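You operate a simulated robot arm through the tools that you are given. There is no shell and no other tool. Be economical: measure what you need, move in short steps, check, and stop when the job is done.

Carry out the task below with a simulated two-armed robot. There is one attempt and no reset: what you move stays moved.

TASK
Hang the four spare plates on the bar in number order.
Fine: A1 next to the post, evenly spaced along the bar.

Only the result counts: the job must be done as asked and must still hold three seconds after the hand-in. Knocking over, shifting, dropping, spilling or breaking anything else fails it.

THE ROBOT
Two 7-joint arms with fingered hands on one trunk, hanging from a carriage that runs on a rail from [-1803, 1] to [177, 0] (x, y) and turns from -6.196 to 5.812 rad about z. Base frame: it is fixed where the carriage stands at the start and does not move with it; the origin is on the floor, on the carriage's upright axis, x ahead of it, y to its left, z up. Readings come in mm, rad, newtons and seconds.
The left shoulder is at the start at [40, 176, 1613], the right one opposite. With the tool pointing down near the work surface each hand reaches from about 100 to 580 mm from the robot's upright axis, wherever it stands, measured 20 degrees to its own side. Payload 4 kg a hand.
Tool frame (each hand has its own): the origin (TCP) lies between the finger pads and is the grasp point; the fingertips stand 30 mm ahead of it; z points along the fingers, y is the line along which they close. The gripper opens to 104 mm. The gripper's body begins 35 mm behind the TCP. The gripper is a hand of 4 fingers: y runs from the thumb to the fingers, the wrist lies at [-15, -104, -178] in the tool frame, and closing takes about 1.5 s.
Orientation is that of the tool frame in the base frame, as a unit quaternion [x, y, z, w]. With the fingers straight down and the wrist toward the robot, the tool's x, y and z point along [0, 1, 0], [1, 0, 0] and [0, 0, -1] of the base frame.

THE INTERFACE
- The arms move only by the tool jog_arm. It takes "left_motion", "right_motion" or both (then of equal length, played together; a hand with none holds still); each is a list of rows, each a list of 7 numbers: the shift along the base's x, y, z in mm, then the turn, a rotation vector about the base's x, y, z in rad, then the opening, from 0 (shut) to 1 (fully open). In form: [[tx, ty, tz, ax, ay, az, jaw], ...]. A call has 1 to 20 rows; each row shifts and turns the commanded pose from where the row before left it. A row lasts 0.2 s, in which the tool goes at most 50 mm and 0.15 rad; a call with a longer step from one row to the next is refused whole, and so is a gripper value outside its range. Where a pose cannot be reached the arm comes as near as it can. A force on the tool above 40 N (or 10 N above the force at the start of the call, whichever is more), or a blocked arm, ends the call early, and 0.2 s more pass. The fingers move at their own pace (about 153 mm/s each) and stop on an object; they squeeze with about 24 N. The grip force told is the motor's: it shows also when the fingers shut on nothing. Time passes only in rows, and 0.2 s behind the last, so rows that do not move let the fingers close. The reply holds the time, the measured pose of the TCP, the force on the tool along the base axes, the opening and the grip force, in the units named above and with some noise, with the torque about the TCP (base axes, N m) and any sound that the robot's microphone picked up, and new pictures: "pictures" is both (left out), scene, wrist or none (wrist: the cameras of the hands that moved).
- Cameras (640 x 400 px; columns grow to the right, rows downward): "scene" is now at [206.6, -17.1, 1876]; the picture's right is [-0.47, -0.88, 0.00], its down [-0.82, 0.44, -0.36] and it looks along [0.32, -0.17, -0.93] (base axes); focal length 265 px, centre (320, 200). "left" rides on the left gripper at [-61, -92, -130] in its tool frame; the picture's right is [-0.81, -0.28, 0.52], its down [0.53, -0.71, 0.46] and it looks along [0.24, 0.64, 0.72] (tool axes); focal length 275 px, centre (320, 200). "right" rides on the right gripper at [61, -92, -130] in its tool frame; the picture's right is [-0.81, 0.28, -0.52], its down [-0.53, -0.71, 0.46] and it looks along [-0.24, 0.64, 0.72] (tool axes); focal length 275 px, centre (320, 200). There is no depth. A picture from a camera that has moved, and an enlarged one, comes with that camera's place and axes in the base frame and with its lens. The place of the scene camera against the robot may be out by one fixed shift of up to 12 mm in any direction.
- move_column(by): slides the trunk up (or, below 0, down) by that many mm; the arms and the scene camera ride with it, the base frame stays. It gives what a move gives, with no picture.
- drive_base(legs): drives the robot by 1 to 6 legs, each [ahead, left, turn to the left] in mm, mm and rad, along the robot's own axes; the way and the turn of a leg run together, so that a leg with both is an arc; at most 1500 mm and 3.142 rad a leg. The arms and the cameras ride along, it lands a little off, and it stops where it bumps. It keeps to its track: a leg is cut to what the track allows. It gives what a move gives, and a new picture of the scene camera.
- preshape(shape, hand): the hand has 4 fingers and takes this shape, open, in about a second: jaw (thumb against the fingers, like two jaws); tri (thumb and two fingers); tip (a fingertip pinch); poke (one finger out to press); point (the index stretched); flat (the hand flat); cup (the hand cupped); fist (a fist). The gripper value then closes the fingers along that shape, each until it touches; the sizes above hold for jaw. It gives what a move gives, with no picture.
- pan_tilt(pan, tilt): turns the head with the scene camera to pan (to the left, within 1.501 rad either way) and tilt (down, from -0.506 to 1.204), counted from straight ahead of the robot. It gives what a move gives, and a new picture of the scene camera.
- enlarge(camera, box): a new picture of the part [left, top, right, bottom] of that camera's present view, enlarged. The clock stands still meanwhile.
- sign_off(): hands the job in; it is judged then, once.

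Work in short steps. Places have to be worked out from the pictures, the camera data and where the tool is seen: move nearer, look again, correct. Check each grasp and each placing, and mend what went wrong. You have 120 turns and 260 pictures in all, those below and enlarged ones among them. Open the grippers and draw the arms clear of the work before you hand the job in, unless the task says otherwise; then end with one line.

The tools are called after "Request:" as a command line: name --argument value ..., lists and objects as JSON in quotes. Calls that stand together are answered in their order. jog_arm: Moves the arms, as the interface text tells. Its arguments: {"type":"object","properties":{"left_motion":{"type":"array","items":{"type":"array","items":{"type":"number"}}},"right_motion":{"type":"array","items":{"type":"array","items":{"type":"number"}}},"pictures":{"type":"string","enum":["both","scene","wrist","none"]}},"required":[]} The other tools are called the same way: move_column (by) slides the trunk up or down; preshape (shape, hand) gives the hand a shape; drive_base (legs) drives the base; pan_tilt (pan, tilt) turns the head that bears the scene camera; enlarge (camera, box) takes an enlarged picture of a part of a camera's view; sign_off () hands the job in.

At the start:

```text
t: 0.0
left_tcp_pos: [631.0, -16.9, 1402.1]
left_tcp_rot: [0.707, 0.707, 0.0, 0.0]
left_force: [0.1, 0.5, 0.2]
left_moment: [0.01, 0.02, 0.0]
left_finger_gap: 103.7
left_grip_force: 0.2
left_shape: jaw
right_tcp_pos: [324.9, -417.3, 1354.4]
right_tcp_rot: [0.707, 0.707, 0.0, 0.0]
right_force: [0.1, 0.2, 0.0]
right_moment: [0.0, 0.0, 0.02]
right_finger_gap: 103.5
right_grip_force: 0.1
right_shape: jaw
trunk travel left (down, up): [-735.0, 28.0]
robot x, y, heading: [-1.0, 2.2, -0.001]
head pan, tilt: [-0.487, 1.201]
```

scene: 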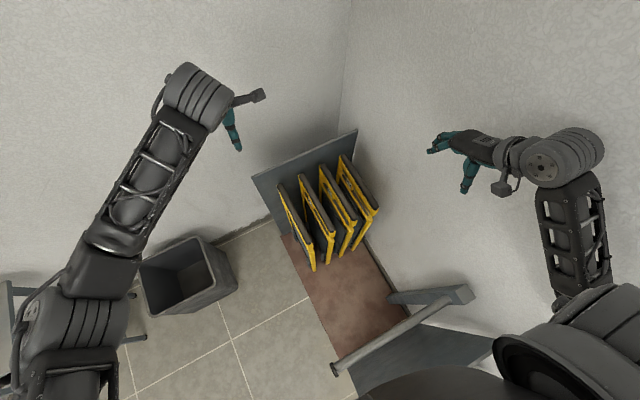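
right: 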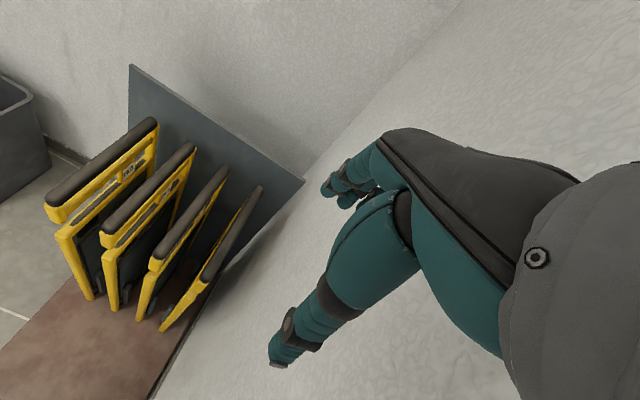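
left: 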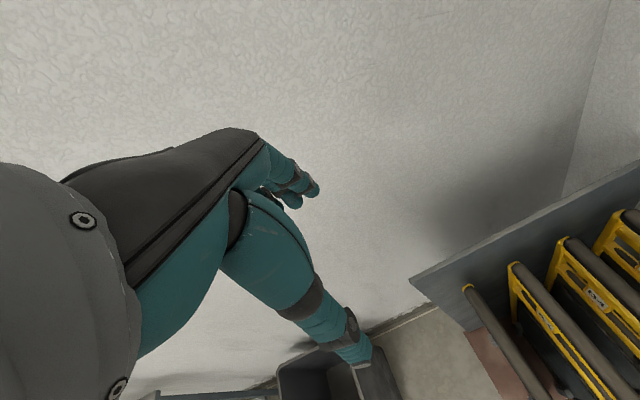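

I see four yellow-framed plates in front of a board and a bar with a post nearer the robot. I look closer at each first.

Request:
enlarge --camera "scene" --box '[240, 120, 400, 280]'

Request:
enlarge --camera "scene" --box '[310, 260, 510, 400]'

Request:
enlarge --camera "right" --box '[30, 100, 280, 340]'

Request:
enlarge --camera "left" --box '[440, 180, 640, 400]'

```text
2.50 times, centred on (320, 200) of scene
camera zoom: at [206.6, -17.1, 1876.0], right [-0.47, -0.88, 0.0], down [-0.82, 0.44, -0.36], along [0.32, -0.17, -0.93], focal length 662 px, centre (320, 200)
```

zoom: 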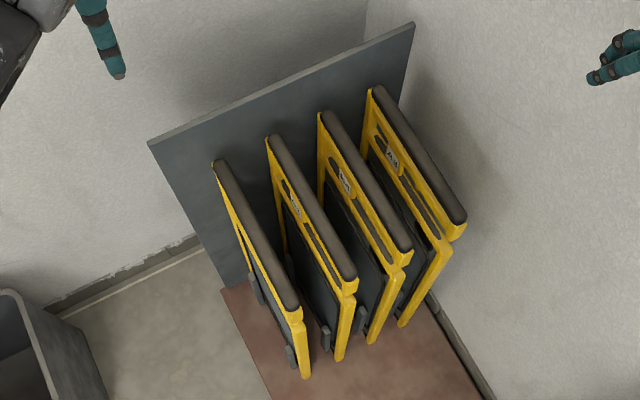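

```text
2.86 times, centred on (410, 330) of scene
camera zoom: at [206.6, -17.1, 1876.0], right [-0.47, -0.88, 0.0], down [-0.82, 0.44, -0.36], along [0.32, -0.17, -0.93], focal length 757 px, centre (63, -171)
```

zoom: 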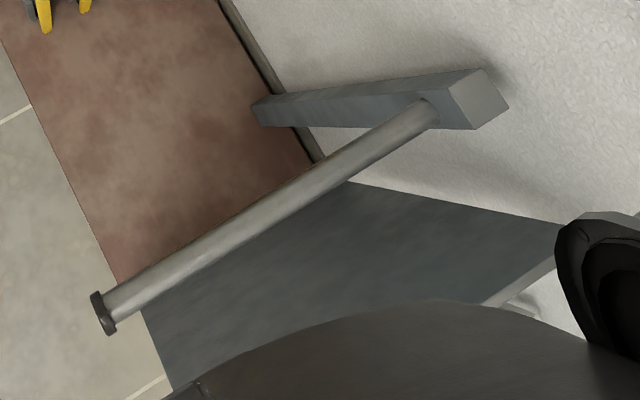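

```text
1.67 times, centred on (155, 220) of right
camera zoom: at [233.8, -358.2, 1485.5], right [0.28, -0.81, 0.52], down [-0.71, -0.53, -0.46], along [0.64, -0.24, -0.72], focal length 459 px, centre (595, 167)
```

zoom: 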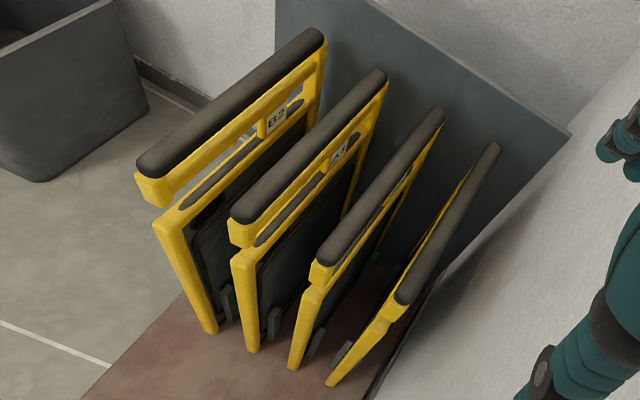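

```text
1.82 times, centred on (540, 290) of left
camera zoom: at [540.2, -78.1, 1530.6], right [-0.28, -0.81, -0.52], down [-0.71, 0.53, -0.46], along [0.64, 0.24, -0.72], focal length 500 px, centre (-80, 36)
```

zoom: 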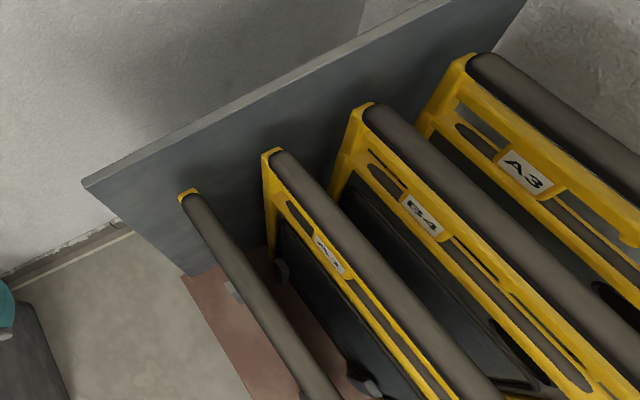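

Labels seem to read things like A3, B4... I enlarge each label tightly.

Request:
enlarge --camera "left" --box '[560, 230, 640, 280]'

Request:
enlarge --camera "left" --box '[520, 270, 600, 340]'

Request:
enlarge --camera "right" --box '[100, 130, 220, 210]'

Request:
pan_tilt --pan 0.0 --tilt 0.9

```text
8.00 times, centred on (600, 255) of left
camera zoom: at [540.2, -78.1, 1530.6], right [-0.28, -0.81, -0.52], down [-0.71, 0.53, -0.46], along [0.64, 0.24, -0.72], focal length 2202 px, centre (-1920, -240)
```

zoom: 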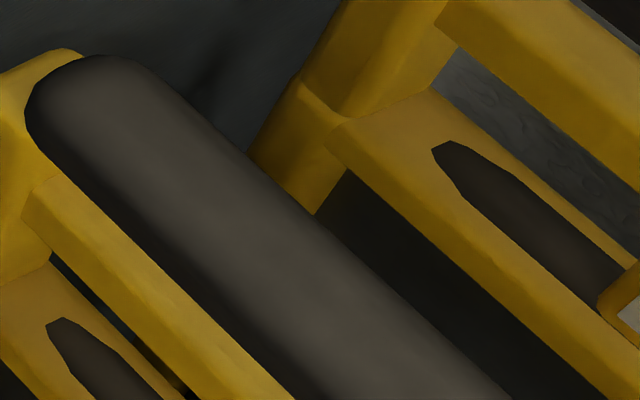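

```text
5.71 times, centred on (560, 305) of left
camera zoom: at [540.2, -78.1, 1530.6], right [-0.28, -0.81, -0.52], down [-0.71, 0.53, -0.46], along [0.64, 0.24, -0.72], focal length 1573 px, centre (-1051, -400)
```

zoom: 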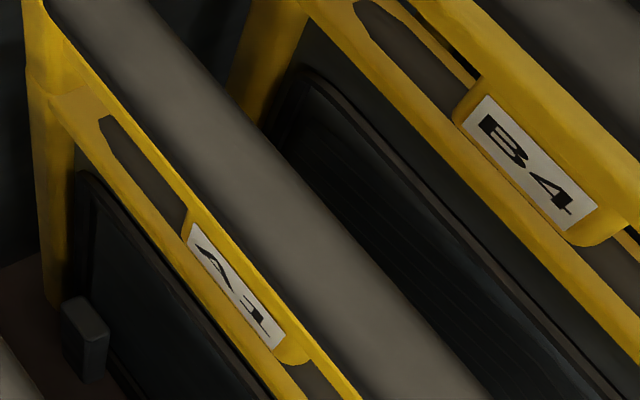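

```text
5.00 times, centred on (160, 170) of right
camera zoom: at [233.8, -358.2, 1485.5], right [0.28, -0.81, 0.52], down [-0.71, -0.53, -0.46], along [0.64, -0.24, -0.72], focal length 1376 px, centre (1120, 350)
```

zoom: 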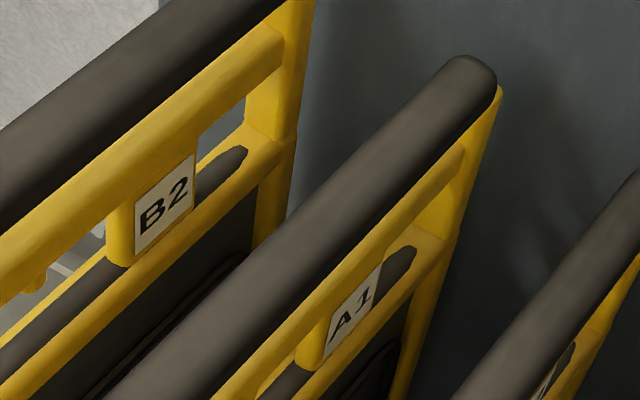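

```text
t: 0.9
left_tcp_pos: [630.4, -17.0, 1401.0]
left_tcp_rot: [0.707, 0.707, 0.0, 0.0]
left_force: [0.3, -0.2, -0.1]
left_moment: [0.03, 0.0, -0.01]
left_finger_gap: 103.6
left_grip_force: 0.1
left_shape: jaw
right_tcp_pos: [325.6, -418.3, 1355.7]
right_tcp_rot: [0.707, 0.707, 0.001, 0.001]
right_force: [-0.1, -0.4, -0.1]
right_moment: [0.01, -0.02, -0.01]
right_finger_gap: 103.6
right_grip_force: 0.1
right_shape: jaw
trunk travel left (down, up): [-735.0, 28.0]
robot x, y, heading: [2.9, 0.6, 0.0]
head pan, tilt: [0.0, 0.901]
camera scene: at [232.7, 8.9, 1895.8], right [0.0, -1.0, 0.0], down [-0.78, 0.0, -0.62], along [0.62, 0.0, -0.78], focal length 265 px, centre (320, 200)
```

scene: 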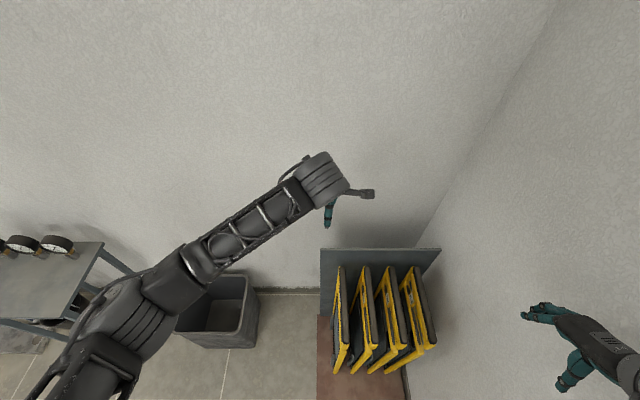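

Left to right: B2, A1, B4, A3; so order from the post should be A1, B2, A3, B4. I look around for other plates/bars.

Request:
pan_tilt --pan 1.4 --tilt 0.8

Request:
pan_tilt --pan -1.4 --tilt 0.8

Request:
pan_tilt --pan -0.6 --tilt 1.2

```text
t: 2.5
left_tcp_pos: [630.6, -17.8, 1402.0]
left_tcp_rot: [0.707, 0.707, 0.0, 0.0]
left_force: [-0.7, 0.1, 0.1]
left_moment: [0.01, 0.01, 0.06]
left_finger_gap: 103.6
left_grip_force: 0.1
left_shape: jaw
right_tcp_pos: [325.0, -419.3, 1355.1]
right_tcp_rot: [0.708, 0.706, 0.0, 0.001]
right_force: [-0.8, 1.2, -0.4]
right_moment: [-0.04, 0.0, 0.0]
right_finger_gap: 103.4
right_grip_force: 0.1
right_shape: jaw
trunk travel left (down, up): [-735.0, 28.0]
robot x, y, heading: [-4.3, -1.1, 0.002]
head pan, tilt: [1.4, 0.799]
camera scene: at [171.0, 88.5, 1903.7], right [0.99, -0.17, 0.0], down [-0.12, -0.71, -0.7], along [0.12, 0.69, -0.72], focal length 265 px, centre (320, 200)
```

scene: 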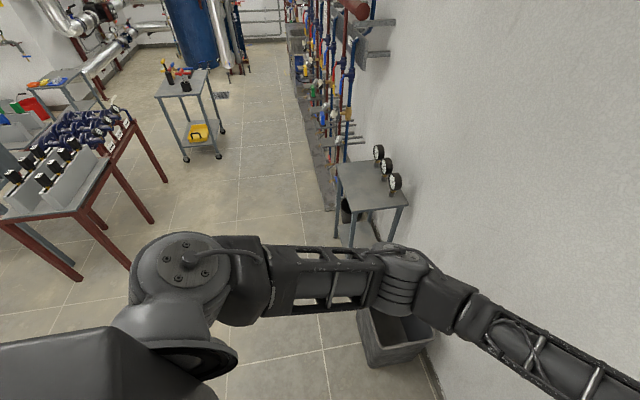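

```text
t: 4.9
left_tcp_pos: [630.6, -17.2, 1402.3]
left_tcp_rot: [0.708, 0.707, 0.0, 0.0]
left_force: [-0.7, -0.2, -0.6]
left_moment: [-0.02, -0.01, 0.01]
left_finger_gap: 103.6
left_grip_force: 0.0
left_shape: jaw
right_tcp_pos: [325.2, -418.2, 1355.2]
right_tcp_rot: [0.707, 0.707, -0.001, 0.001]
right_force: [0.2, -0.5, -1.1]
right_moment: [0.0, 0.01, 0.0]
right_finger_gap: 103.4
right_grip_force: 0.1
right_shape: jaw
trunk travel left (down, up): [-735.0, 28.0]
robot x, y, heading: [-2.7, -3.5, -0.004]
head pan, tilt: [-1.4, 0.799]
camera scene: at [171.0, -70.5, 1903.7], right [-0.99, -0.17, 0.0], down [-0.12, 0.71, -0.7], along [0.12, -0.69, -0.72], focal length 265 px, centre (320, 200)
```

scene: 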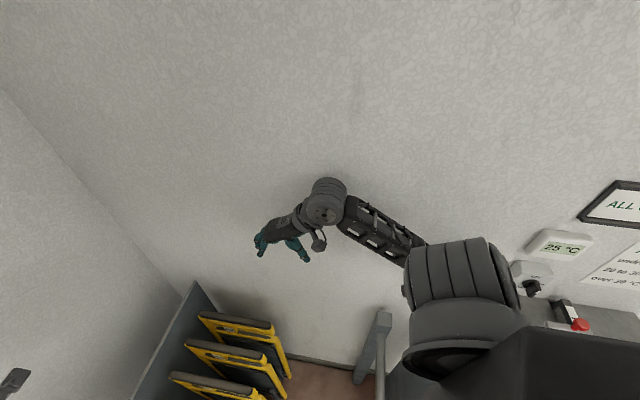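

```text
t: 6.0
left_tcp_pos: [631.2, -17.8, 1402.2]
left_tcp_rot: [0.707, 0.707, 0.001, 0.0]
left_force: [-0.6, 0.2, -1.0]
left_moment: [0.02, 0.02, -0.01]
left_finger_gap: 103.4
left_grip_force: 0.0
left_shape: jaw
right_tcp_pos: [325.1, -418.2, 1356.1]
right_tcp_rot: [0.707, 0.707, 0.001, 0.001]
right_force: [0.0, 0.1, 0.0]
right_moment: [-0.02, -0.02, -0.01]
right_finger_gap: 104.0
right_grip_force: 0.1
right_shape: jaw
trunk travel left (down, up): [-735.0, 28.0]
robot x, y, heading: [-0.9, 1.5, 0.003]
head pan, tilt: [-0.6, 1.201]
camera scene: at [203.3, -22.7, 1876.0], right [-0.57, -0.82, 0.0], down [-0.77, 0.53, -0.36], along [0.3, -0.21, -0.93], focal length 265 px, centre (320, 200)
```

scene: 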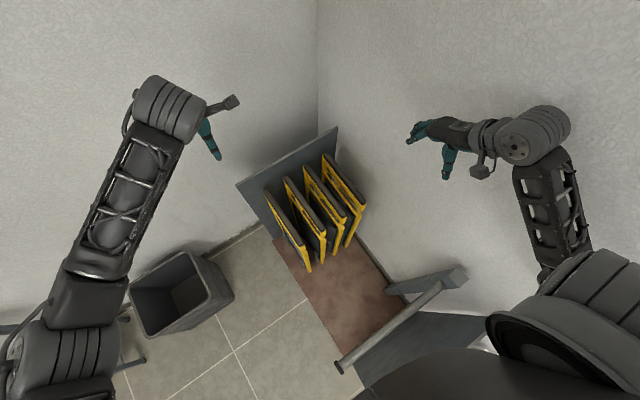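

There's a wall sign with a thermometer to the right; I pull back along the rail to read it and see the bar.

Request:
drive_base --legs '[[-500, 0, 0]]'

Request:
pan_tilt --pan -1.2 --tilt 0.4

Request:
pan_tilt --pan -0.4 --tilt 0.9

```text
t: 9.0
left_tcp_pos: [134.8, -18.1, 1402.0]
left_tcp_rot: [0.707, 0.707, 0.0, 0.0]
left_force: [0.1, 0.8, -0.5]
left_moment: [0.01, 0.01, 0.01]
left_finger_gap: 103.6
left_grip_force: 0.0
left_shape: jaw
right_tcp_pos: [-170.9, -418.6, 1356.4]
right_tcp_rot: [0.707, 0.707, 0.0, 0.001]
right_force: [0.0, 0.1, 0.5]
right_moment: [-0.01, 0.0, -0.02]
right_finger_gap: 104.3
right_grip_force: 0.1
right_shape: jaw
trunk travel left (down, up): [-735.0, 28.0]
robot x, y, heading: [-497.0, 1.2, 0.002]
head pan, tilt: [-0.6, 1.201]
heard: click
camera scene: at [-292.4, -22.4, 1876.0], right [-0.57, -0.82, 0.0], down [-0.77, 0.53, -0.36], along [0.3, -0.2, -0.93], focal length 265 px, centre (320, 200)
```

scene: 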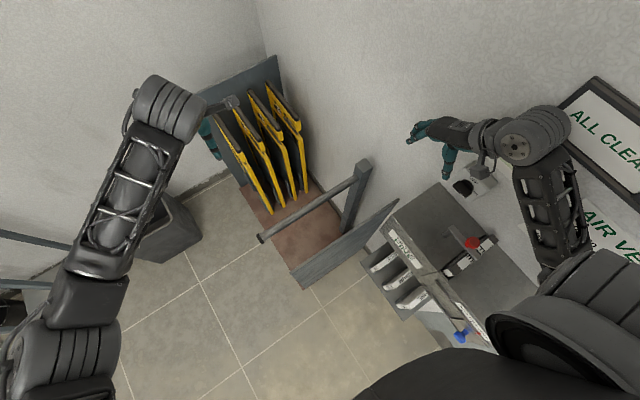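

```text
t: 10.1
left_tcp_pos: [135.5, -17.2, 1401.8]
left_tcp_rot: [0.706, 0.708, 0.0, 0.0]
left_force: [0.3, -1.1, 0.3]
left_moment: [0.0, 0.0, 0.0]
left_finger_gap: 103.5
left_grip_force: 0.0
left_shape: jaw
right_tcp_pos: [-170.5, -419.2, 1355.5]
right_tcp_rot: [0.707, 0.707, 0.0, 0.0]
right_force: [-0.2, 0.5, -0.3]
right_moment: [0.01, 0.01, -0.04]
right_finger_gap: 104.0
right_grip_force: 0.1
right_shape: jaw
trunk travel left (down, up): [-735.0, 28.0]
robot x, y, heading: [-494.6, 1.4, -0.001]
head pan, tilt: [-1.201, 0.4]
camera scene: at [-305.0, -77.1, 1938.8], right [-0.93, -0.36, 0.0], down [-0.14, 0.36, -0.92], along [0.33, -0.86, -0.39], focal length 265 px, centre (320, 200)
```

scene: 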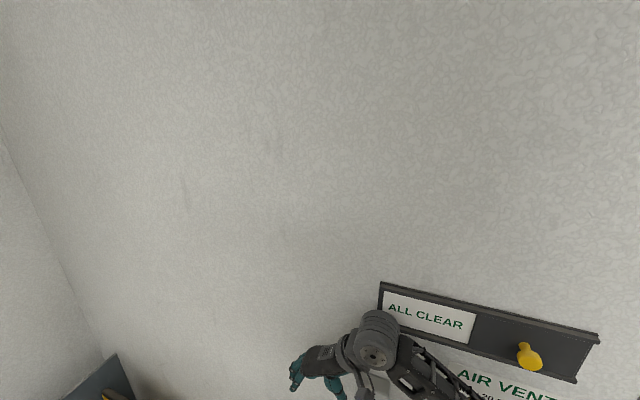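

```text
t: 11.2
left_tcp_pos: [135.2, -18.2, 1402.1]
left_tcp_rot: [0.707, 0.707, -0.001, 0.0]
left_force: [-0.2, -0.2, 0.2]
left_moment: [-0.01, -0.01, 0.0]
left_finger_gap: 103.8
left_grip_force: 0.0
left_shape: jaw
right_tcp_pos: [-170.4, -418.4, 1355.8]
right_tcp_rot: [0.707, 0.707, 0.0, 0.0]
right_force: [-0.2, -0.2, -0.3]
right_moment: [-0.03, 0.0, 0.01]
right_finger_gap: 103.9
right_grip_force: 0.0
right_shape: jaw
trunk travel left (down, up): [-735.0, 28.0]
robot x, y, heading: [-493.9, 1.7, -0.002]
head pan, tilt: [-0.4, 0.901]
camera scene: at [-269.0, -20.3, 1895.9], right [-0.39, -0.92, 0.0], down [-0.72, 0.31, -0.62], along [0.57, -0.24, -0.78], focal length 265 px, centre (320, 200)
```

scene: 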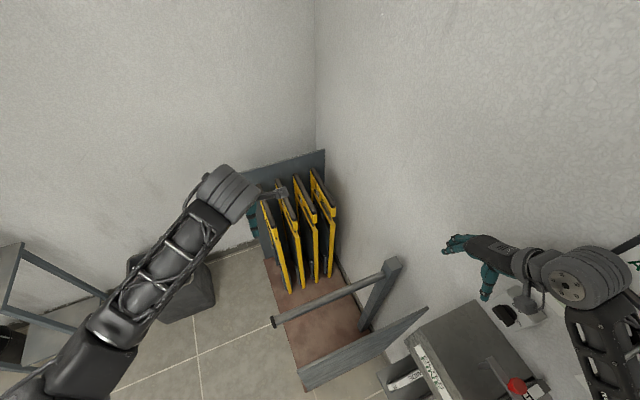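

The sign is about an air vent – unrelated. Now I take enlarged views for triangulating the plates and the bar from here.

Request:
enlarge --camera "scene" --box '[240, 140, 420, 300]'

Request:
enlarge --camera "scene" --box '[260, 240, 440, 400]'

Request:
enlarge --camera "left" --box '[320, 0, 640, 400]'

Request:
enlarge --camera "right" --box '[0, 0, 400, 400]'

```text
2.50 times, centred on (330, 220) of scene
camera zoom: at [-269.0, -20.3, 1895.9], right [-0.39, -0.92, 0.0], down [-0.72, 0.31, -0.62], along [0.57, -0.24, -0.78], focal length 662 px, centre (295, 150)
```

zoom: 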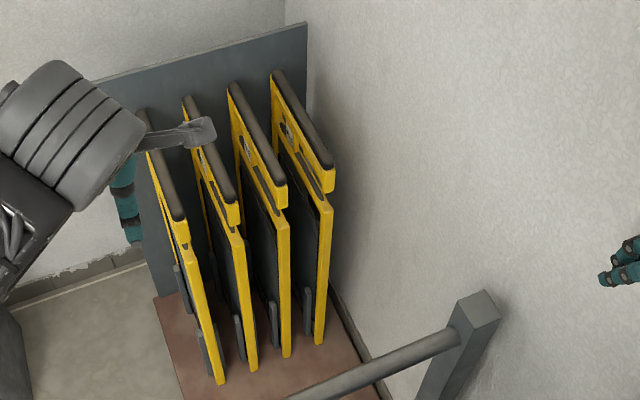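

```text
2.50 times, centred on (350, 320) of scene
camera zoom: at [-269.0, -20.3, 1895.9], right [-0.39, -0.92, 0.0], down [-0.72, 0.31, -0.62], along [0.57, -0.24, -0.78], focal length 662 px, centre (245, -100)
```

zoom: 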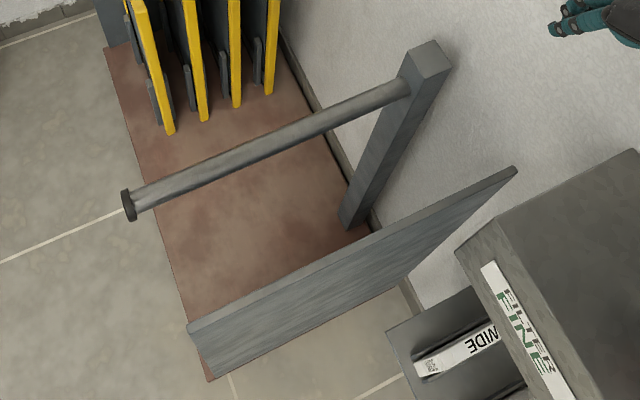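

```text
1.00 times, centred on (480, 200) of left (not enlarged: the box is as wide or as high as the picture)
camera zoom: at [44.4, -78.1, 1530.7], right [-0.28, -0.81, -0.52], down [-0.71, 0.53, -0.46], along [0.64, 0.24, -0.72], focal length 275 px, centre (160, 200)
```

zoom: 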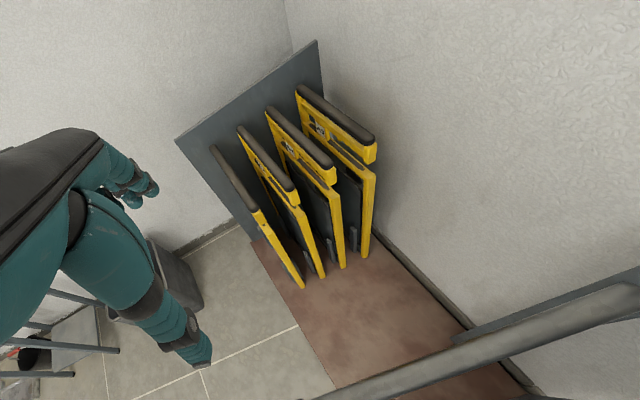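

```text
1.00 times, centred on (200, 200) of right (not enlarged: the box is as wide or as high as the picture)
camera zoom: at [-262.2, -358.0, 1485.5], right [0.27, -0.81, 0.52], down [-0.71, -0.53, -0.46], along [0.64, -0.24, -0.72], focal length 275 px, centre (440, 200)
```

zoom: 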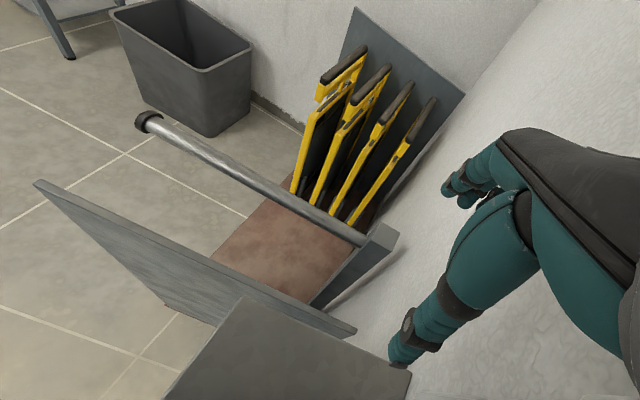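

Plates stand at about x 420–680, y ≈ -85/-185/-285/-385, tops ≈ z 870; bar about x 15, z 911, y from -397 (post) to +27. I drive back forward, then move the left arm aside and turn the right hand so it closes across the plates.

Request:
drive_base --legs '[[494, 0, 0]]'

Request:
jog_arm --left_motion '[[0, 40, 0, 0, 0, 0, 1], [0, 40, 0, 0, 0, 0, 1], [0, 40, 0, 0, 0, 0, 1], [0, 40, 0, 0, 0, 0, 1], [0, 40, 0, 0, 0, 0, 1], [-30, 40, 0, 0, 0, 0, 1], [-30, 40, 0, 0, 0, 0, 1], [-30, 40, 0, 0, 0, 0, 1], [-30, 0, 0, 0, 0, 0, 1], [-30, 0, 0, 0, 0, 0, 1], [-30, 0, 0, 0, 0, 0, 1]]' --right_motion '[[10, 20, 0, 0, 0, -0.143, 1], [10, 20, 0, 0, 0, -0.143, 1], [10, 20, 0, 0, 0, -0.143, 1], [10, 20, 0, 0, 0, -0.143, 1], [10, 20, 0, 0, 0, -0.143, 1], [10, 20, 0, 0, 0, -0.143, 1], [10, 20, 0, 0, 0, -0.143, 1], [10, 20, 0, 0, 0, -0.143, 1], [10, 20, 0, 0, 0, -0.143, 1], [10, 20, 0, 0, 0, -0.143, 1], [0, 0, 0, 0, 0, -0.141, 1]]'

```text
t: 14.2
left_tcp_pos: [627.1, -18.6, 1402.2]
left_tcp_rot: [0.708, 0.707, 0.0, 0.0]
left_force: [0.4, -0.1, -0.2]
left_moment: [0.01, 0.01, 0.0]
left_finger_gap: 103.9
left_grip_force: 0.0
left_shape: jaw
right_tcp_pos: [320.4, -419.2, 1356.2]
right_tcp_rot: [0.708, 0.706, 0.001, 0.0]
right_force: [0.1, 0.9, -0.4]
right_moment: [-0.03, 0.0, 0.0]
right_finger_gap: 103.8
right_grip_force: 0.1
right_shape: jaw
trunk travel left (down, up): [-735.0, 28.0]
robot x, y, heading: [-5.3, 6.5, -0.003]
head pan, tilt: [-0.4, 0.901]
camera scene: at [223.1, -20.9, 1895.8], right [-0.39, -0.92, 0.0], down [-0.72, 0.31, -0.62], along [0.57, -0.24, -0.78], focal length 265 px, centre (320, 200)
```

scene: 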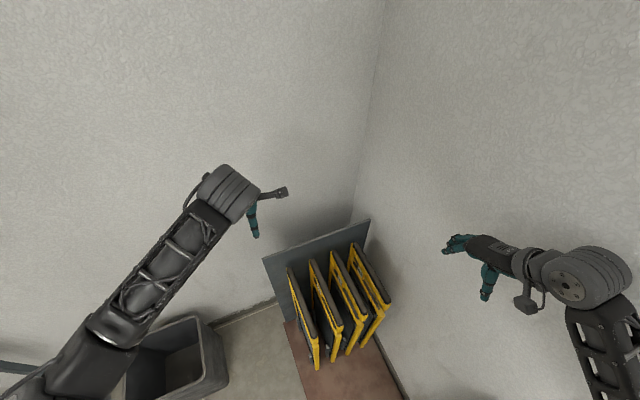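

```text
t: 16.5
left_tcp_pos: [461.2, 301.2, 1402.5]
left_tcp_rot: [0.709, 0.705, 0.0, 0.001]
left_force: [1.7, 0.3, -0.5]
left_moment: [-0.01, 0.04, -0.01]
left_finger_gap: 103.7
left_grip_force: 0.0
left_shape: jaw
right_tcp_pos: [438.6, -299.9, 1342.7]
right_tcp_rot: [0.995, 0.012, -0.012, 0.093]
right_force: [0.4, -0.4, 0.5]
right_moment: [0.0, 0.03, -0.01]
right_finger_gap: 104.1
right_grip_force: 0.0
right_shape: jaw
right hand out of reach, approached as far as the arm can: row 1, 2, 3, 11
trunk travel left (down, up): [-735.0, 28.0]
robot x, y, heading: [-3.7, -0.9, -0.003]
head pan, tilt: [-0.4, 0.901]
stopped in row 11 (right hand): the arm was blocked; the commanded pose is now the measured one
camera scene: at [223.2, -20.9, 1895.9], right [-0.39, -0.92, 0.0], down [-0.72, 0.31, -0.62], along [0.57, -0.24, -0.78], focal length 265 px, centre (320, 200)
camera right: at [499.4, -184.7, 1450.3], right [-0.79, -0.19, 0.58], down [-0.56, 0.6, -0.56], along [-0.24, -0.77, -0.59], focal length 275 px, centre (320, 200)
camera left: at [369.0, 240.4, 1531.8], right [-0.28, -0.81, -0.52], down [-0.71, 0.54, -0.46], along [0.65, 0.24, -0.72], focal length 275 px, centre (320, 200)
```

scene: 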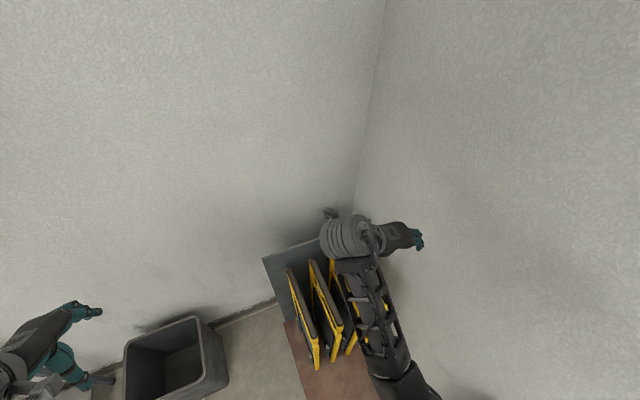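
right: 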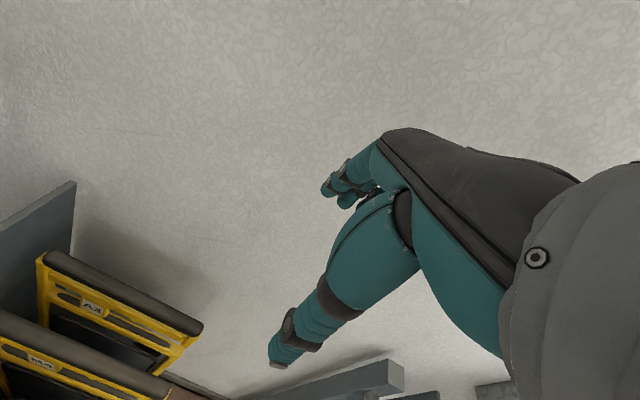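
left: 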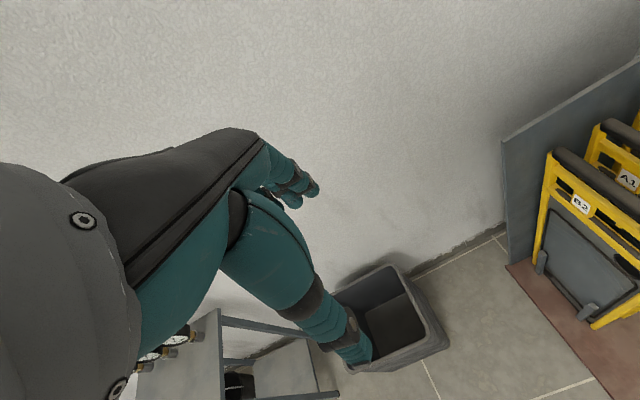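

The right wrist runs into its limits in that orientation. A better way: turn the robot to face the right wall and use the left hand in its natural pose. First a detailed look at B2 through the left camera.

Request:
enlarge --camera "left" --box '[500, 90, 640, 340]'

Request:
enlarge --camera "left" --box '[530, 130, 640, 220]'

Request:
enlarge --camera "right" --box '[0, 230, 220, 400]'

```text
1.60 times, centred on (570, 215) of left
camera zoom: at [369.0, 240.4, 1531.8], right [-0.28, -0.81, -0.52], down [-0.71, 0.54, -0.46], along [0.65, 0.24, -0.72], focal length 440 px, centre (-80, 176)
```

zoom: 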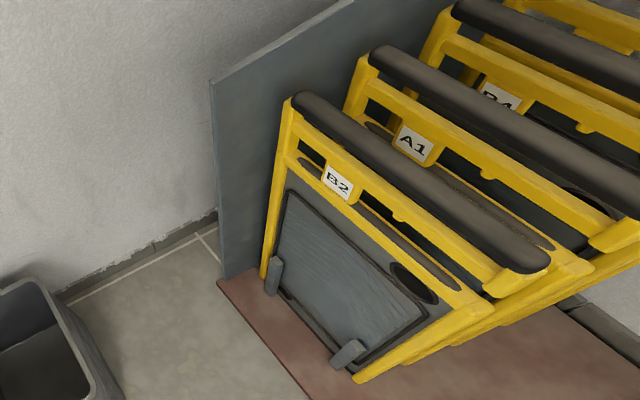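

```text
4.44 times, centred on (585, 175) of left
camera zoom: at [369.0, 240.4, 1531.8], right [-0.28, -0.81, -0.52], down [-0.71, 0.54, -0.46], along [0.65, 0.24, -0.72], focal length 1224 px, centre (-858, 311)
```

zoom: 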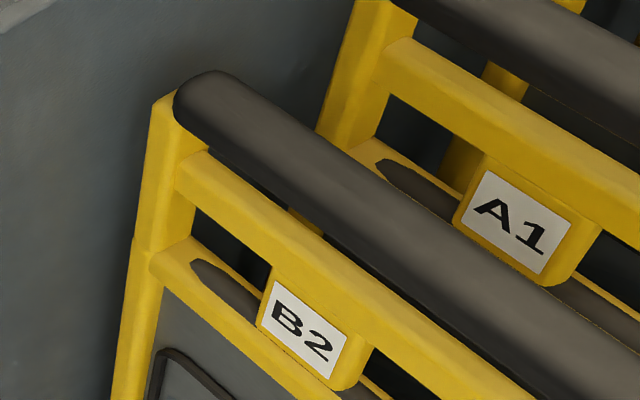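

```text
2.35 times, centred on (110, 315) of right
camera zoom: at [499.4, -184.7, 1450.3], right [-0.79, -0.19, 0.58], down [-0.56, 0.6, -0.56], along [-0.24, -0.77, -0.59], focal length 648 px, centre (814, -71)
```

zoom: 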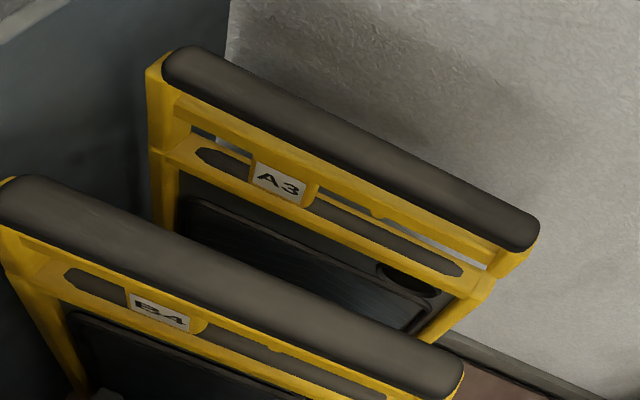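

The slot beneath the handle opens at the near end, with a seat between tag and nub around the middle. I retract both arms to compact poses in preparation for turning to face the right wall.

Request:
jog_arm --left_motion '[[-20, 10, 0, 0, 0, 0, 1], [-20, 10, 0, 0, 0, 0, 1], [-20, 10, 0, 0, 0, 0, 1], [-20, 10, 0, 0, 0, 0, 1], [-20, 10, 0, 0, 0, 0, 1], [-20, 10, 0, 0, 0, 0, 1], [-20, 0, 0, 0, 0, 0, 1], [-20, 0, 0, 0, 0, 0, 1], [-20, 0, 0, 0, 0, 0, 1], [0, 0, 0, 0, 0, 0, 1], [0, 0, 0, 0, 0, 0, 1]]' --right_motion '[[-20, -4, 0, 0, 0, 0.14, 1], [-20, -4, 0, 0, 0, 0.14, 1], [-20, -4, 0, 0, 0, 0.14, 1], [-20, -4, 0, 0, 0, 0.14, 1], [-20, -4, 0, 0, 0, 0.14, 1], [-20, -4, 0, 0, 0, 0.14, 1], [-20, -4, 0, 0, 0, 0.14, 1], [-20, -4, 0, 0, 0, 0.14, 1], [-20, 0, 0, 0, 0, 0.14, 1], [-20, 0, 0, 0, 0, 0.14, 1], [-10, 0, 0, 0, 0, 0, 1]]' --pictures "none"

Request:
drive_base --legs '[[170, 0, 0], [0, 0, -1.57]]'

```text
t: 18.9
left_tcp_pos: [344.2, 405.4, 1391.5]
left_tcp_rot: [0.708, 0.706, -0.001, 0.0]
left_force: [0.0, 0.2, -0.2]
left_moment: [0.0, -0.03, 0.01]
left_finger_gap: 103.8
left_grip_force: 0.1
left_shape: jaw
left hand out of reach, approached as far as the arm can: row 4, 5, 6, 7, 8, 9
right_tcp_pos: [337.8, -336.8, 1259.7]
right_tcp_rot: [0.753, 0.652, 0.049, 0.078]
right_force: [-0.5, -0.1, -0.1]
right_moment: [0.03, -0.01, -0.01]
right_finger_gap: 104.1
right_grip_force: 0.1
right_shape: jaw
right hand out of reach, approached as far as the arm can: row 5, 6, 7, 8, 9, 10, 11
trunk travel left (down, up): [-735.0, 28.0]
robot x, y, heading: [-5.6, 3.0, 0.001]
head pan, tilt: [-0.4, 0.901]
```

```text
t: 22.0
left_tcp_pos: [665.8, 194.2, 1391.9]
left_tcp_rot: [0.858, 0.513, -0.001, -0.001]
left_force: [0.1, 0.6, -1.2]
left_moment: [0.0, -0.01, 0.0]
left_finger_gap: 103.7
left_grip_force: 0.1
left_shape: jaw
right_tcp_pos: [316.8, -444.6, 1258.9]
right_tcp_rot: [0.885, 0.457, 0.041, 0.079]
right_force: [0.0, 13.7, 1.2]
right_moment: [-0.19, -0.06, 0.36]
right_finger_gap: 103.9
right_grip_force: 0.0
right_shape: jaw
trunk travel left (down, up): [-735.0, 28.0]
robot x, y, heading: [168.0, -0.7, -0.496]
head pan, tilt: [-0.4, 0.901]
stopped in leg 2: the force on the tool passed its limit at 49 N (the readings are from after the stop); the commanded pose is now the measured one
camera scene: at [353.2, -125.1, 1895.7], right [-0.78, -0.63, 0.0], down [-0.49, 0.61, -0.62], along [0.39, -0.48, -0.78], focal length 265 px, centre (320, 200)
```

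scene: 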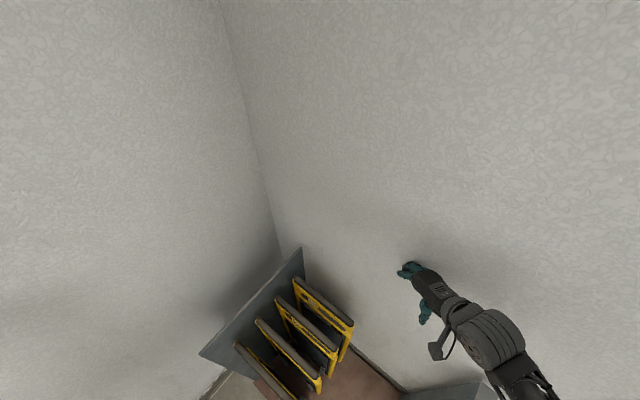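

The right hand brushed the wall. I turn back and fold the right arm closer and lower before turning again.

Request:
drive_base --legs '[[0, 0, 0.496]]'

Request:
jog_arm --right_motion '[[-20, 0, -20, 0, 0, 0, 1], [-20, 0, -20, 0, 0, 0, 1], [-20, 0, -20, 0, 0, 0, 1], [-20, 0, -20, 0, 0, 0, 1], [-20, 0, -20, 0, 0, 0, 1], [-20, 0, -10, 0, 0, 0, 1], [-20, 0, -10, 0, 0, 0, 1], [-20, 0, -10, 0, 0, 0, 1]]' --pictures "scene"

```text
t: 23.9
left_tcp_pos: [513.2, 406.4, 1391.8]
left_tcp_rot: [0.707, 0.707, -0.002, 0.001]
left_force: [-0.5, 0.7, 0.2]
left_moment: [0.01, 0.0, 0.0]
left_finger_gap: 103.8
left_grip_force: 0.0
left_shape: jaw
right_tcp_pos: [512.3, -323.7, 1259.5]
right_tcp_rot: [0.746, 0.659, 0.058, 0.07]
right_force: [1.4, 0.4, 0.2]
right_moment: [0.0, 0.02, -0.02]
right_finger_gap: 104.0
right_grip_force: 0.0
right_shape: jaw
trunk travel left (down, up): [-735.0, 28.0]
robot x, y, heading: [165.4, 0.2, 0.005]
head pan, tilt: [-0.4, 0.901]
camera scene: at [394.6, -19.7, 1895.8], right [-0.39, -0.92, 0.0], down [-0.72, 0.3, -0.62], along [0.57, -0.24, -0.78], focal length 265 px, centre (320, 200)
```

scene: 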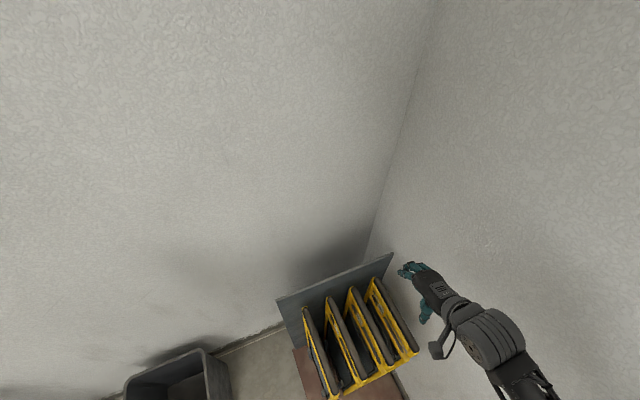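

```text
t: 25.6
left_tcp_pos: [513.0, 406.4, 1391.3]
left_tcp_rot: [0.707, 0.708, -0.001, 0.0]
left_force: [-0.1, 0.4, 0.0]
left_moment: [0.04, 0.02, 0.03]
left_finger_gap: 103.6
left_grip_force: 0.0
left_shape: jaw
right_tcp_pos: [351.8, -325.9, 1129.5]
right_tcp_rot: [0.746, 0.66, 0.059, 0.069]
right_force: [0.2, 0.4, 0.3]
right_moment: [0.0, 0.03, 0.0]
right_finger_gap: 104.2
right_grip_force: 0.1
right_shape: jaw
trunk travel left (down, up): [-735.0, 28.0]
robot x, y, heading: [167.1, 2.6, 0.003]
head pan, tilt: [-0.4, 0.901]
camera scene: at [394.6, -19.8, 1895.9], right [-0.39, -0.92, 0.0], down [-0.72, 0.3, -0.62], along [0.57, -0.24, -0.78], focal length 265 px, centre (320, 200)
```

scene: 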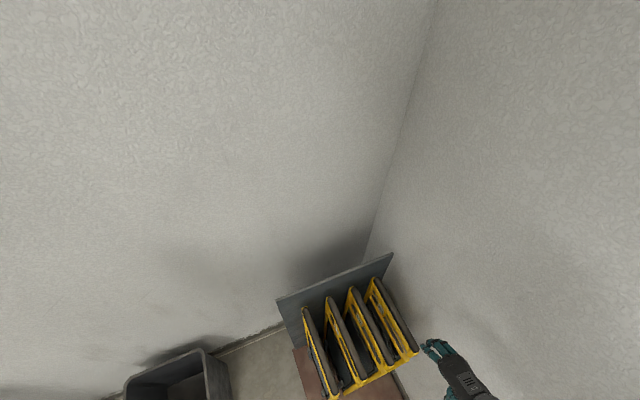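

The right hand is now at radius ≈ 375 mm, so the sweep clears the wall. I turn.

Request:
drive_base --legs '[[0, 0, -1.57]]'

Request:
pan_tilt --pan 0.75 --tilt 1.0

```text
t: 29.9
left_tcp_pos: [568.9, -352.0, 1392.3]
left_tcp_rot: [1.0, -0.007, -0.001, -0.001]
left_force: [-0.7, -1.0, 0.2]
left_moment: [0.01, -0.02, -0.03]
left_finger_gap: 103.6
left_grip_force: 0.1
left_shape: jaw
right_tcp_pos: [-160.6, -176.6, 1128.2]
right_tcp_rot: [0.993, -0.07, -0.009, 0.091]
right_force: [0.3, 0.3, 0.6]
right_moment: [-0.04, -0.02, 0.0]
right_finger_gap: 104.1
right_grip_force: 0.1
right_shape: jaw
trunk travel left (down, up): [-735.0, 28.0]
robot x, y, heading: [168.8, 1.3, -1.584]
head pan, tilt: [-0.4, 0.901]
camera scene: at [132.5, -220.3, 1895.8], right [-0.92, 0.4, 0.0], down [0.31, 0.72, -0.62], along [-0.25, -0.57, -0.78], focal length 265 px, centre (320, 200)
```

scene: 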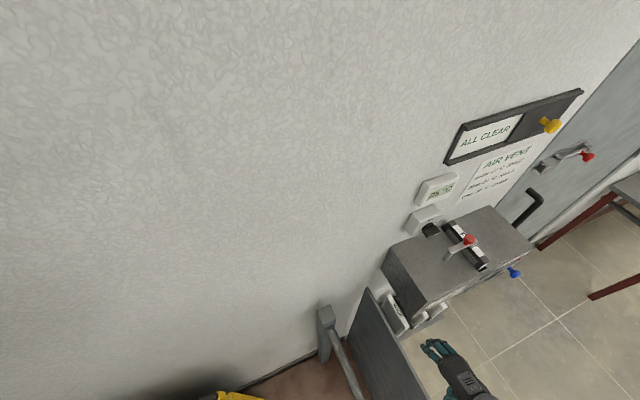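

```text
t: 31.3
left_tcp_pos: [567.8, -352.7, 1393.1]
left_tcp_rot: [1.0, -0.007, -0.001, -0.001]
left_force: [0.2, -0.6, -0.1]
left_moment: [-0.02, -0.01, 0.03]
left_finger_gap: 103.9
left_grip_force: 0.1
left_shape: jaw
right_tcp_pos: [-159.4, -177.7, 1128.7]
right_tcp_rot: [0.993, -0.071, -0.009, 0.09]
right_force: [0.5, 0.0, -1.0]
right_moment: [0.01, -0.02, 0.01]
right_finger_gap: 104.0
right_grip_force: 0.0
right_shape: jaw
trunk travel left (down, up): [-735.0, 28.0]
robot x, y, heading: [166.4, -0.9, -1.584]
head pan, tilt: [0.75, 1.0]
camera scene: at [209.6, -202.7, 1888.6], right [-0.74, -0.67, 0.0], down [-0.57, 0.62, -0.54], along [0.36, -0.4, -0.84], focal length 265 px, centre (320, 200)
```

scene: 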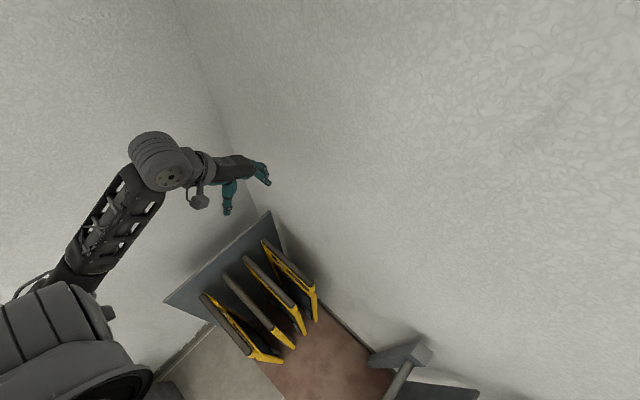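

The orientation is now right (tool y along −Y). I lower the left hand over B4 (x≈545, y≈-285) to z≈1080 and look.

Request:
jog_arm --left_motion '[[-3, 9, -40, 0, 0, 0.014, 1], [-3, 9, -40, 0, 0, 0, 1], [-3, 9, -40, 0, 0, 0, 1], [-3, 9, -40, 0, 0, 0, 1], [-3, 9, -40, 0, 0, 0, 1], [-3, 9, -40, 0, 0, 0, 1], [-3, 9, -40, 0, 0, 0, 1], [-2, 4, -30, 0, 0, 0, 1]]'

```text
t: 33.1
left_tcp_pos: [545.9, -284.2, 1082.4]
left_tcp_rot: [1.0, 0.0, 0.0, -0.001]
left_force: [-0.1, 0.0, -0.2]
left_moment: [-0.02, 0.02, 0.03]
left_finger_gap: 103.8
left_grip_force: 0.2
left_shape: jaw
right_tcp_pos: [-159.1, -178.4, 1127.9]
right_tcp_rot: [0.994, -0.069, -0.009, 0.089]
right_force: [0.8, -0.2, -0.6]
right_moment: [-0.01, -0.02, 0.0]
right_finger_gap: 104.0
right_grip_force: 0.1
right_shape: jaw
trunk travel left (down, up): [-735.0, 28.0]
robot x, y, heading: [166.4, 3.1, -1.582]
head pan, tilt: [0.75, 1.0]
camera scene: at [209.6, -202.7, 1888.6], right [-0.74, -0.67, 0.0], down [-0.57, 0.62, -0.54], along [0.36, -0.4, -0.84], focal length 265 px, centre (320, 200)
camera left: at [484.9, -192.8, 1211.6], right [-0.81, 0.28, -0.52], down [0.53, 0.71, -0.45], along [0.24, -0.64, -0.73], focal length 275 px, centre (320, 200)
```

scene: 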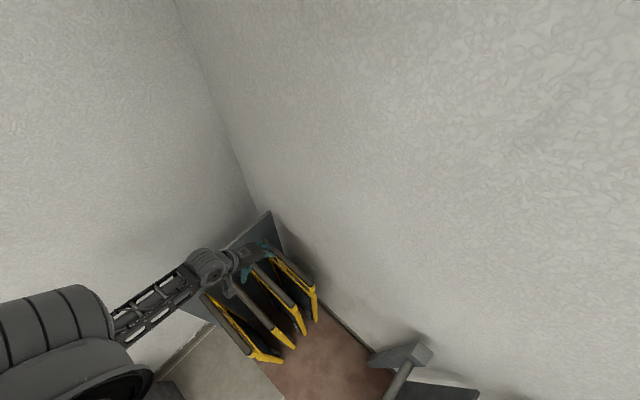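
left: 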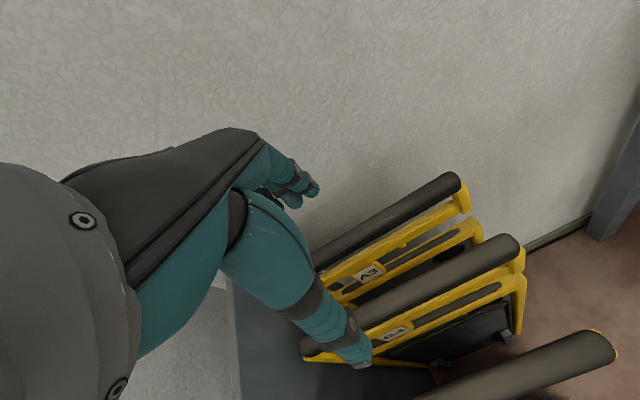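

B4's handle near end computes to about (413, -287) at z≈872, centred under the hand. I lower 80 mm to triangulate its height.

Request:
jog_arm --left_motion '[[0, 0, -40, 0, 0, 0, 1], [0, 0, -40, 0, 0, 0, 1]]' --pictures "wrist"

Request:
enlarge --camera "left" --box '[280, 150, 600, 400]'

```text
t: 33.7
left_tcp_pos: [544.3, -285.5, 1002.8]
left_tcp_rot: [1.0, -0.001, -0.001, -0.001]
left_force: [-0.4, 0.3, 1.0]
left_moment: [0.0, 0.03, -0.01]
left_finger_gap: 103.5
left_grip_force: 0.0
left_shape: jaw
right_tcp_pos: [-159.6, -176.7, 1128.3]
right_tcp_rot: [0.993, -0.07, -0.009, 0.091]
right_force: [0.0, -0.2, -0.3]
right_moment: [-0.03, 0.01, 0.02]
right_finger_gap: 104.1
right_grip_force: 0.0
right_shape: jaw
trunk travel left (down, up): [-735.0, 28.0]
robot x, y, heading: [167.4, 0.2, -1.581]
head pan, tilt: [0.75, 1.0]
camera left: at [484.3, -193.5, 1131.9], right [-0.81, 0.28, -0.52], down [0.53, 0.71, -0.45], along [0.24, -0.64, -0.73], focal length 275 px, centre (320, 200)
```

left: 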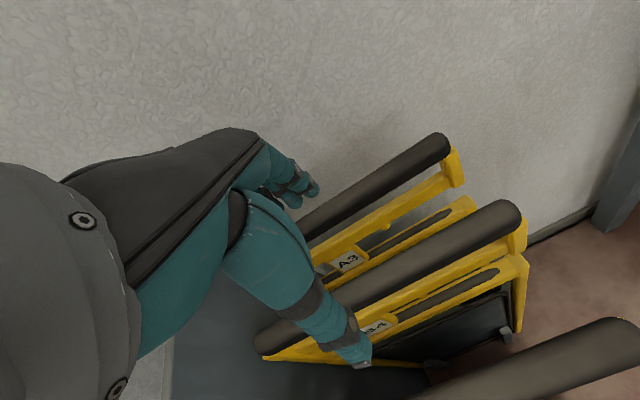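

```text
1.60 times, centred on (440, 275) of left
camera zoom: at [484.3, -193.5, 1131.9], right [-0.81, 0.28, -0.52], down [0.53, 0.71, -0.45], along [0.24, -0.64, -0.73], focal length 440 px, centre (128, 80)
```

zoom: 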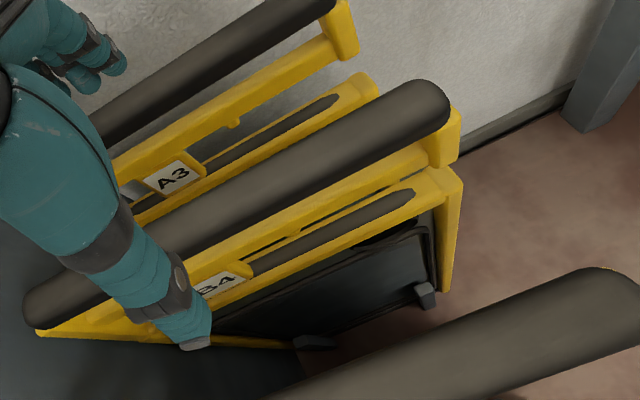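

Handle top ≈ z 880, x 413–690, y ≈ -286. I lower to TCP z≈868 with a partially closed hand and close on the handle.

Request:
jog_arm --left_motion '[[2, 0, -20, 0, 0, 0, 0.85], [2, 0, -30, 0, 0, 0, 0.85], [2, 0, -30, 0, 0, 0, 0.85], [0, 0, -30, 0, 0, 0, 0.85], [0, 0, -15, 0, 0, 0, 0.85], [0, 0, -8, 0, 0, 0, 0.85]]' --pictures "both"

Request:
enlarge --camera "left" --box '[260, 100, 640, 400]'

```text
t: 35.1
left_tcp_pos: [552.2, -285.3, 868.5]
left_tcp_rot: [1.0, 0.0, -0.001, 0.0]
left_force: [0.2, -0.7, -0.2]
left_moment: [-0.03, 0.0, 0.01]
left_finger_gap: 88.7
left_grip_force: 0.1
left_shape: jaw
right_tcp_pos: [-160.3, -178.3, 1129.3]
right_tcp_rot: [0.993, -0.07, -0.009, 0.091]
right_force: [0.0, 0.2, -0.8]
right_moment: [-0.02, -0.01, -0.03]
right_finger_gap: 103.9
right_grip_force: 0.1
right_shape: jaw
trunk travel left (down, up): [-735.0, 28.0]
robot x, y, heading: [165.8, 0.7, -1.585]
head pan, tilt: [0.75, 1.0]
camera scene: at [209.6, -202.7, 1888.6], right [-0.74, -0.67, 0.0], down [-0.57, 0.62, -0.54], along [0.36, -0.4, -0.84], focal length 265 px, centre (320, 200)
camera left: at [490.7, -193.1, 998.3], right [-0.81, 0.28, -0.52], down [0.53, 0.71, -0.46], along [0.24, -0.64, -0.73], focal length 275 px, centre (320, 200)
```

scene: 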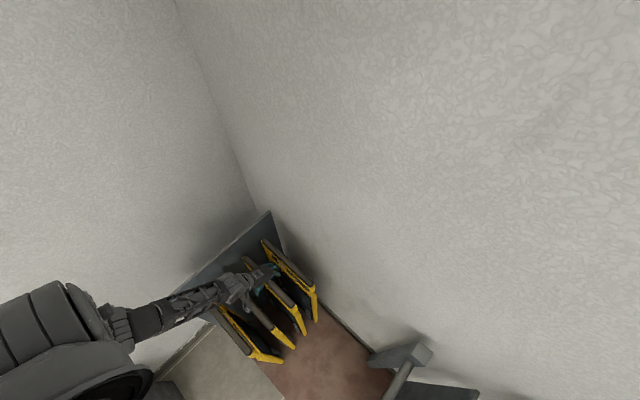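
left: 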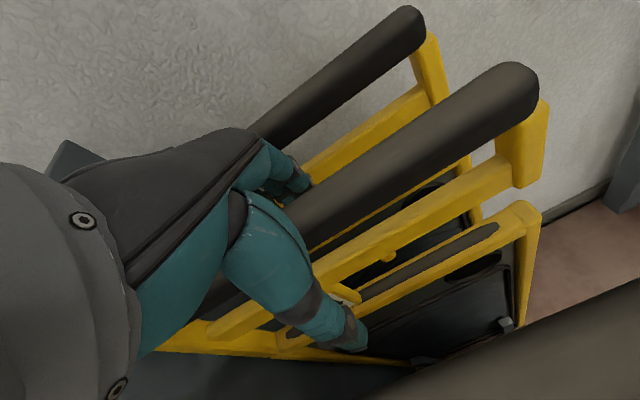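

```text
1.33 times, centred on (450, 250) of left
camera zoom: at [490.7, -193.1, 998.3], right [-0.81, 0.28, -0.52], down [0.53, 0.71, -0.46], along [0.24, -0.64, -0.73], focal length 367 px, centre (147, 133)
```

zoom: 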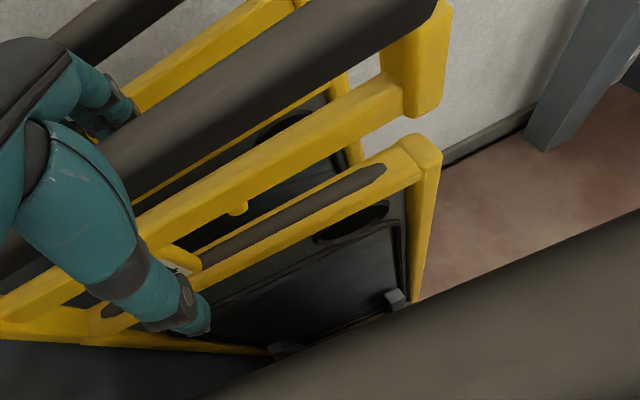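

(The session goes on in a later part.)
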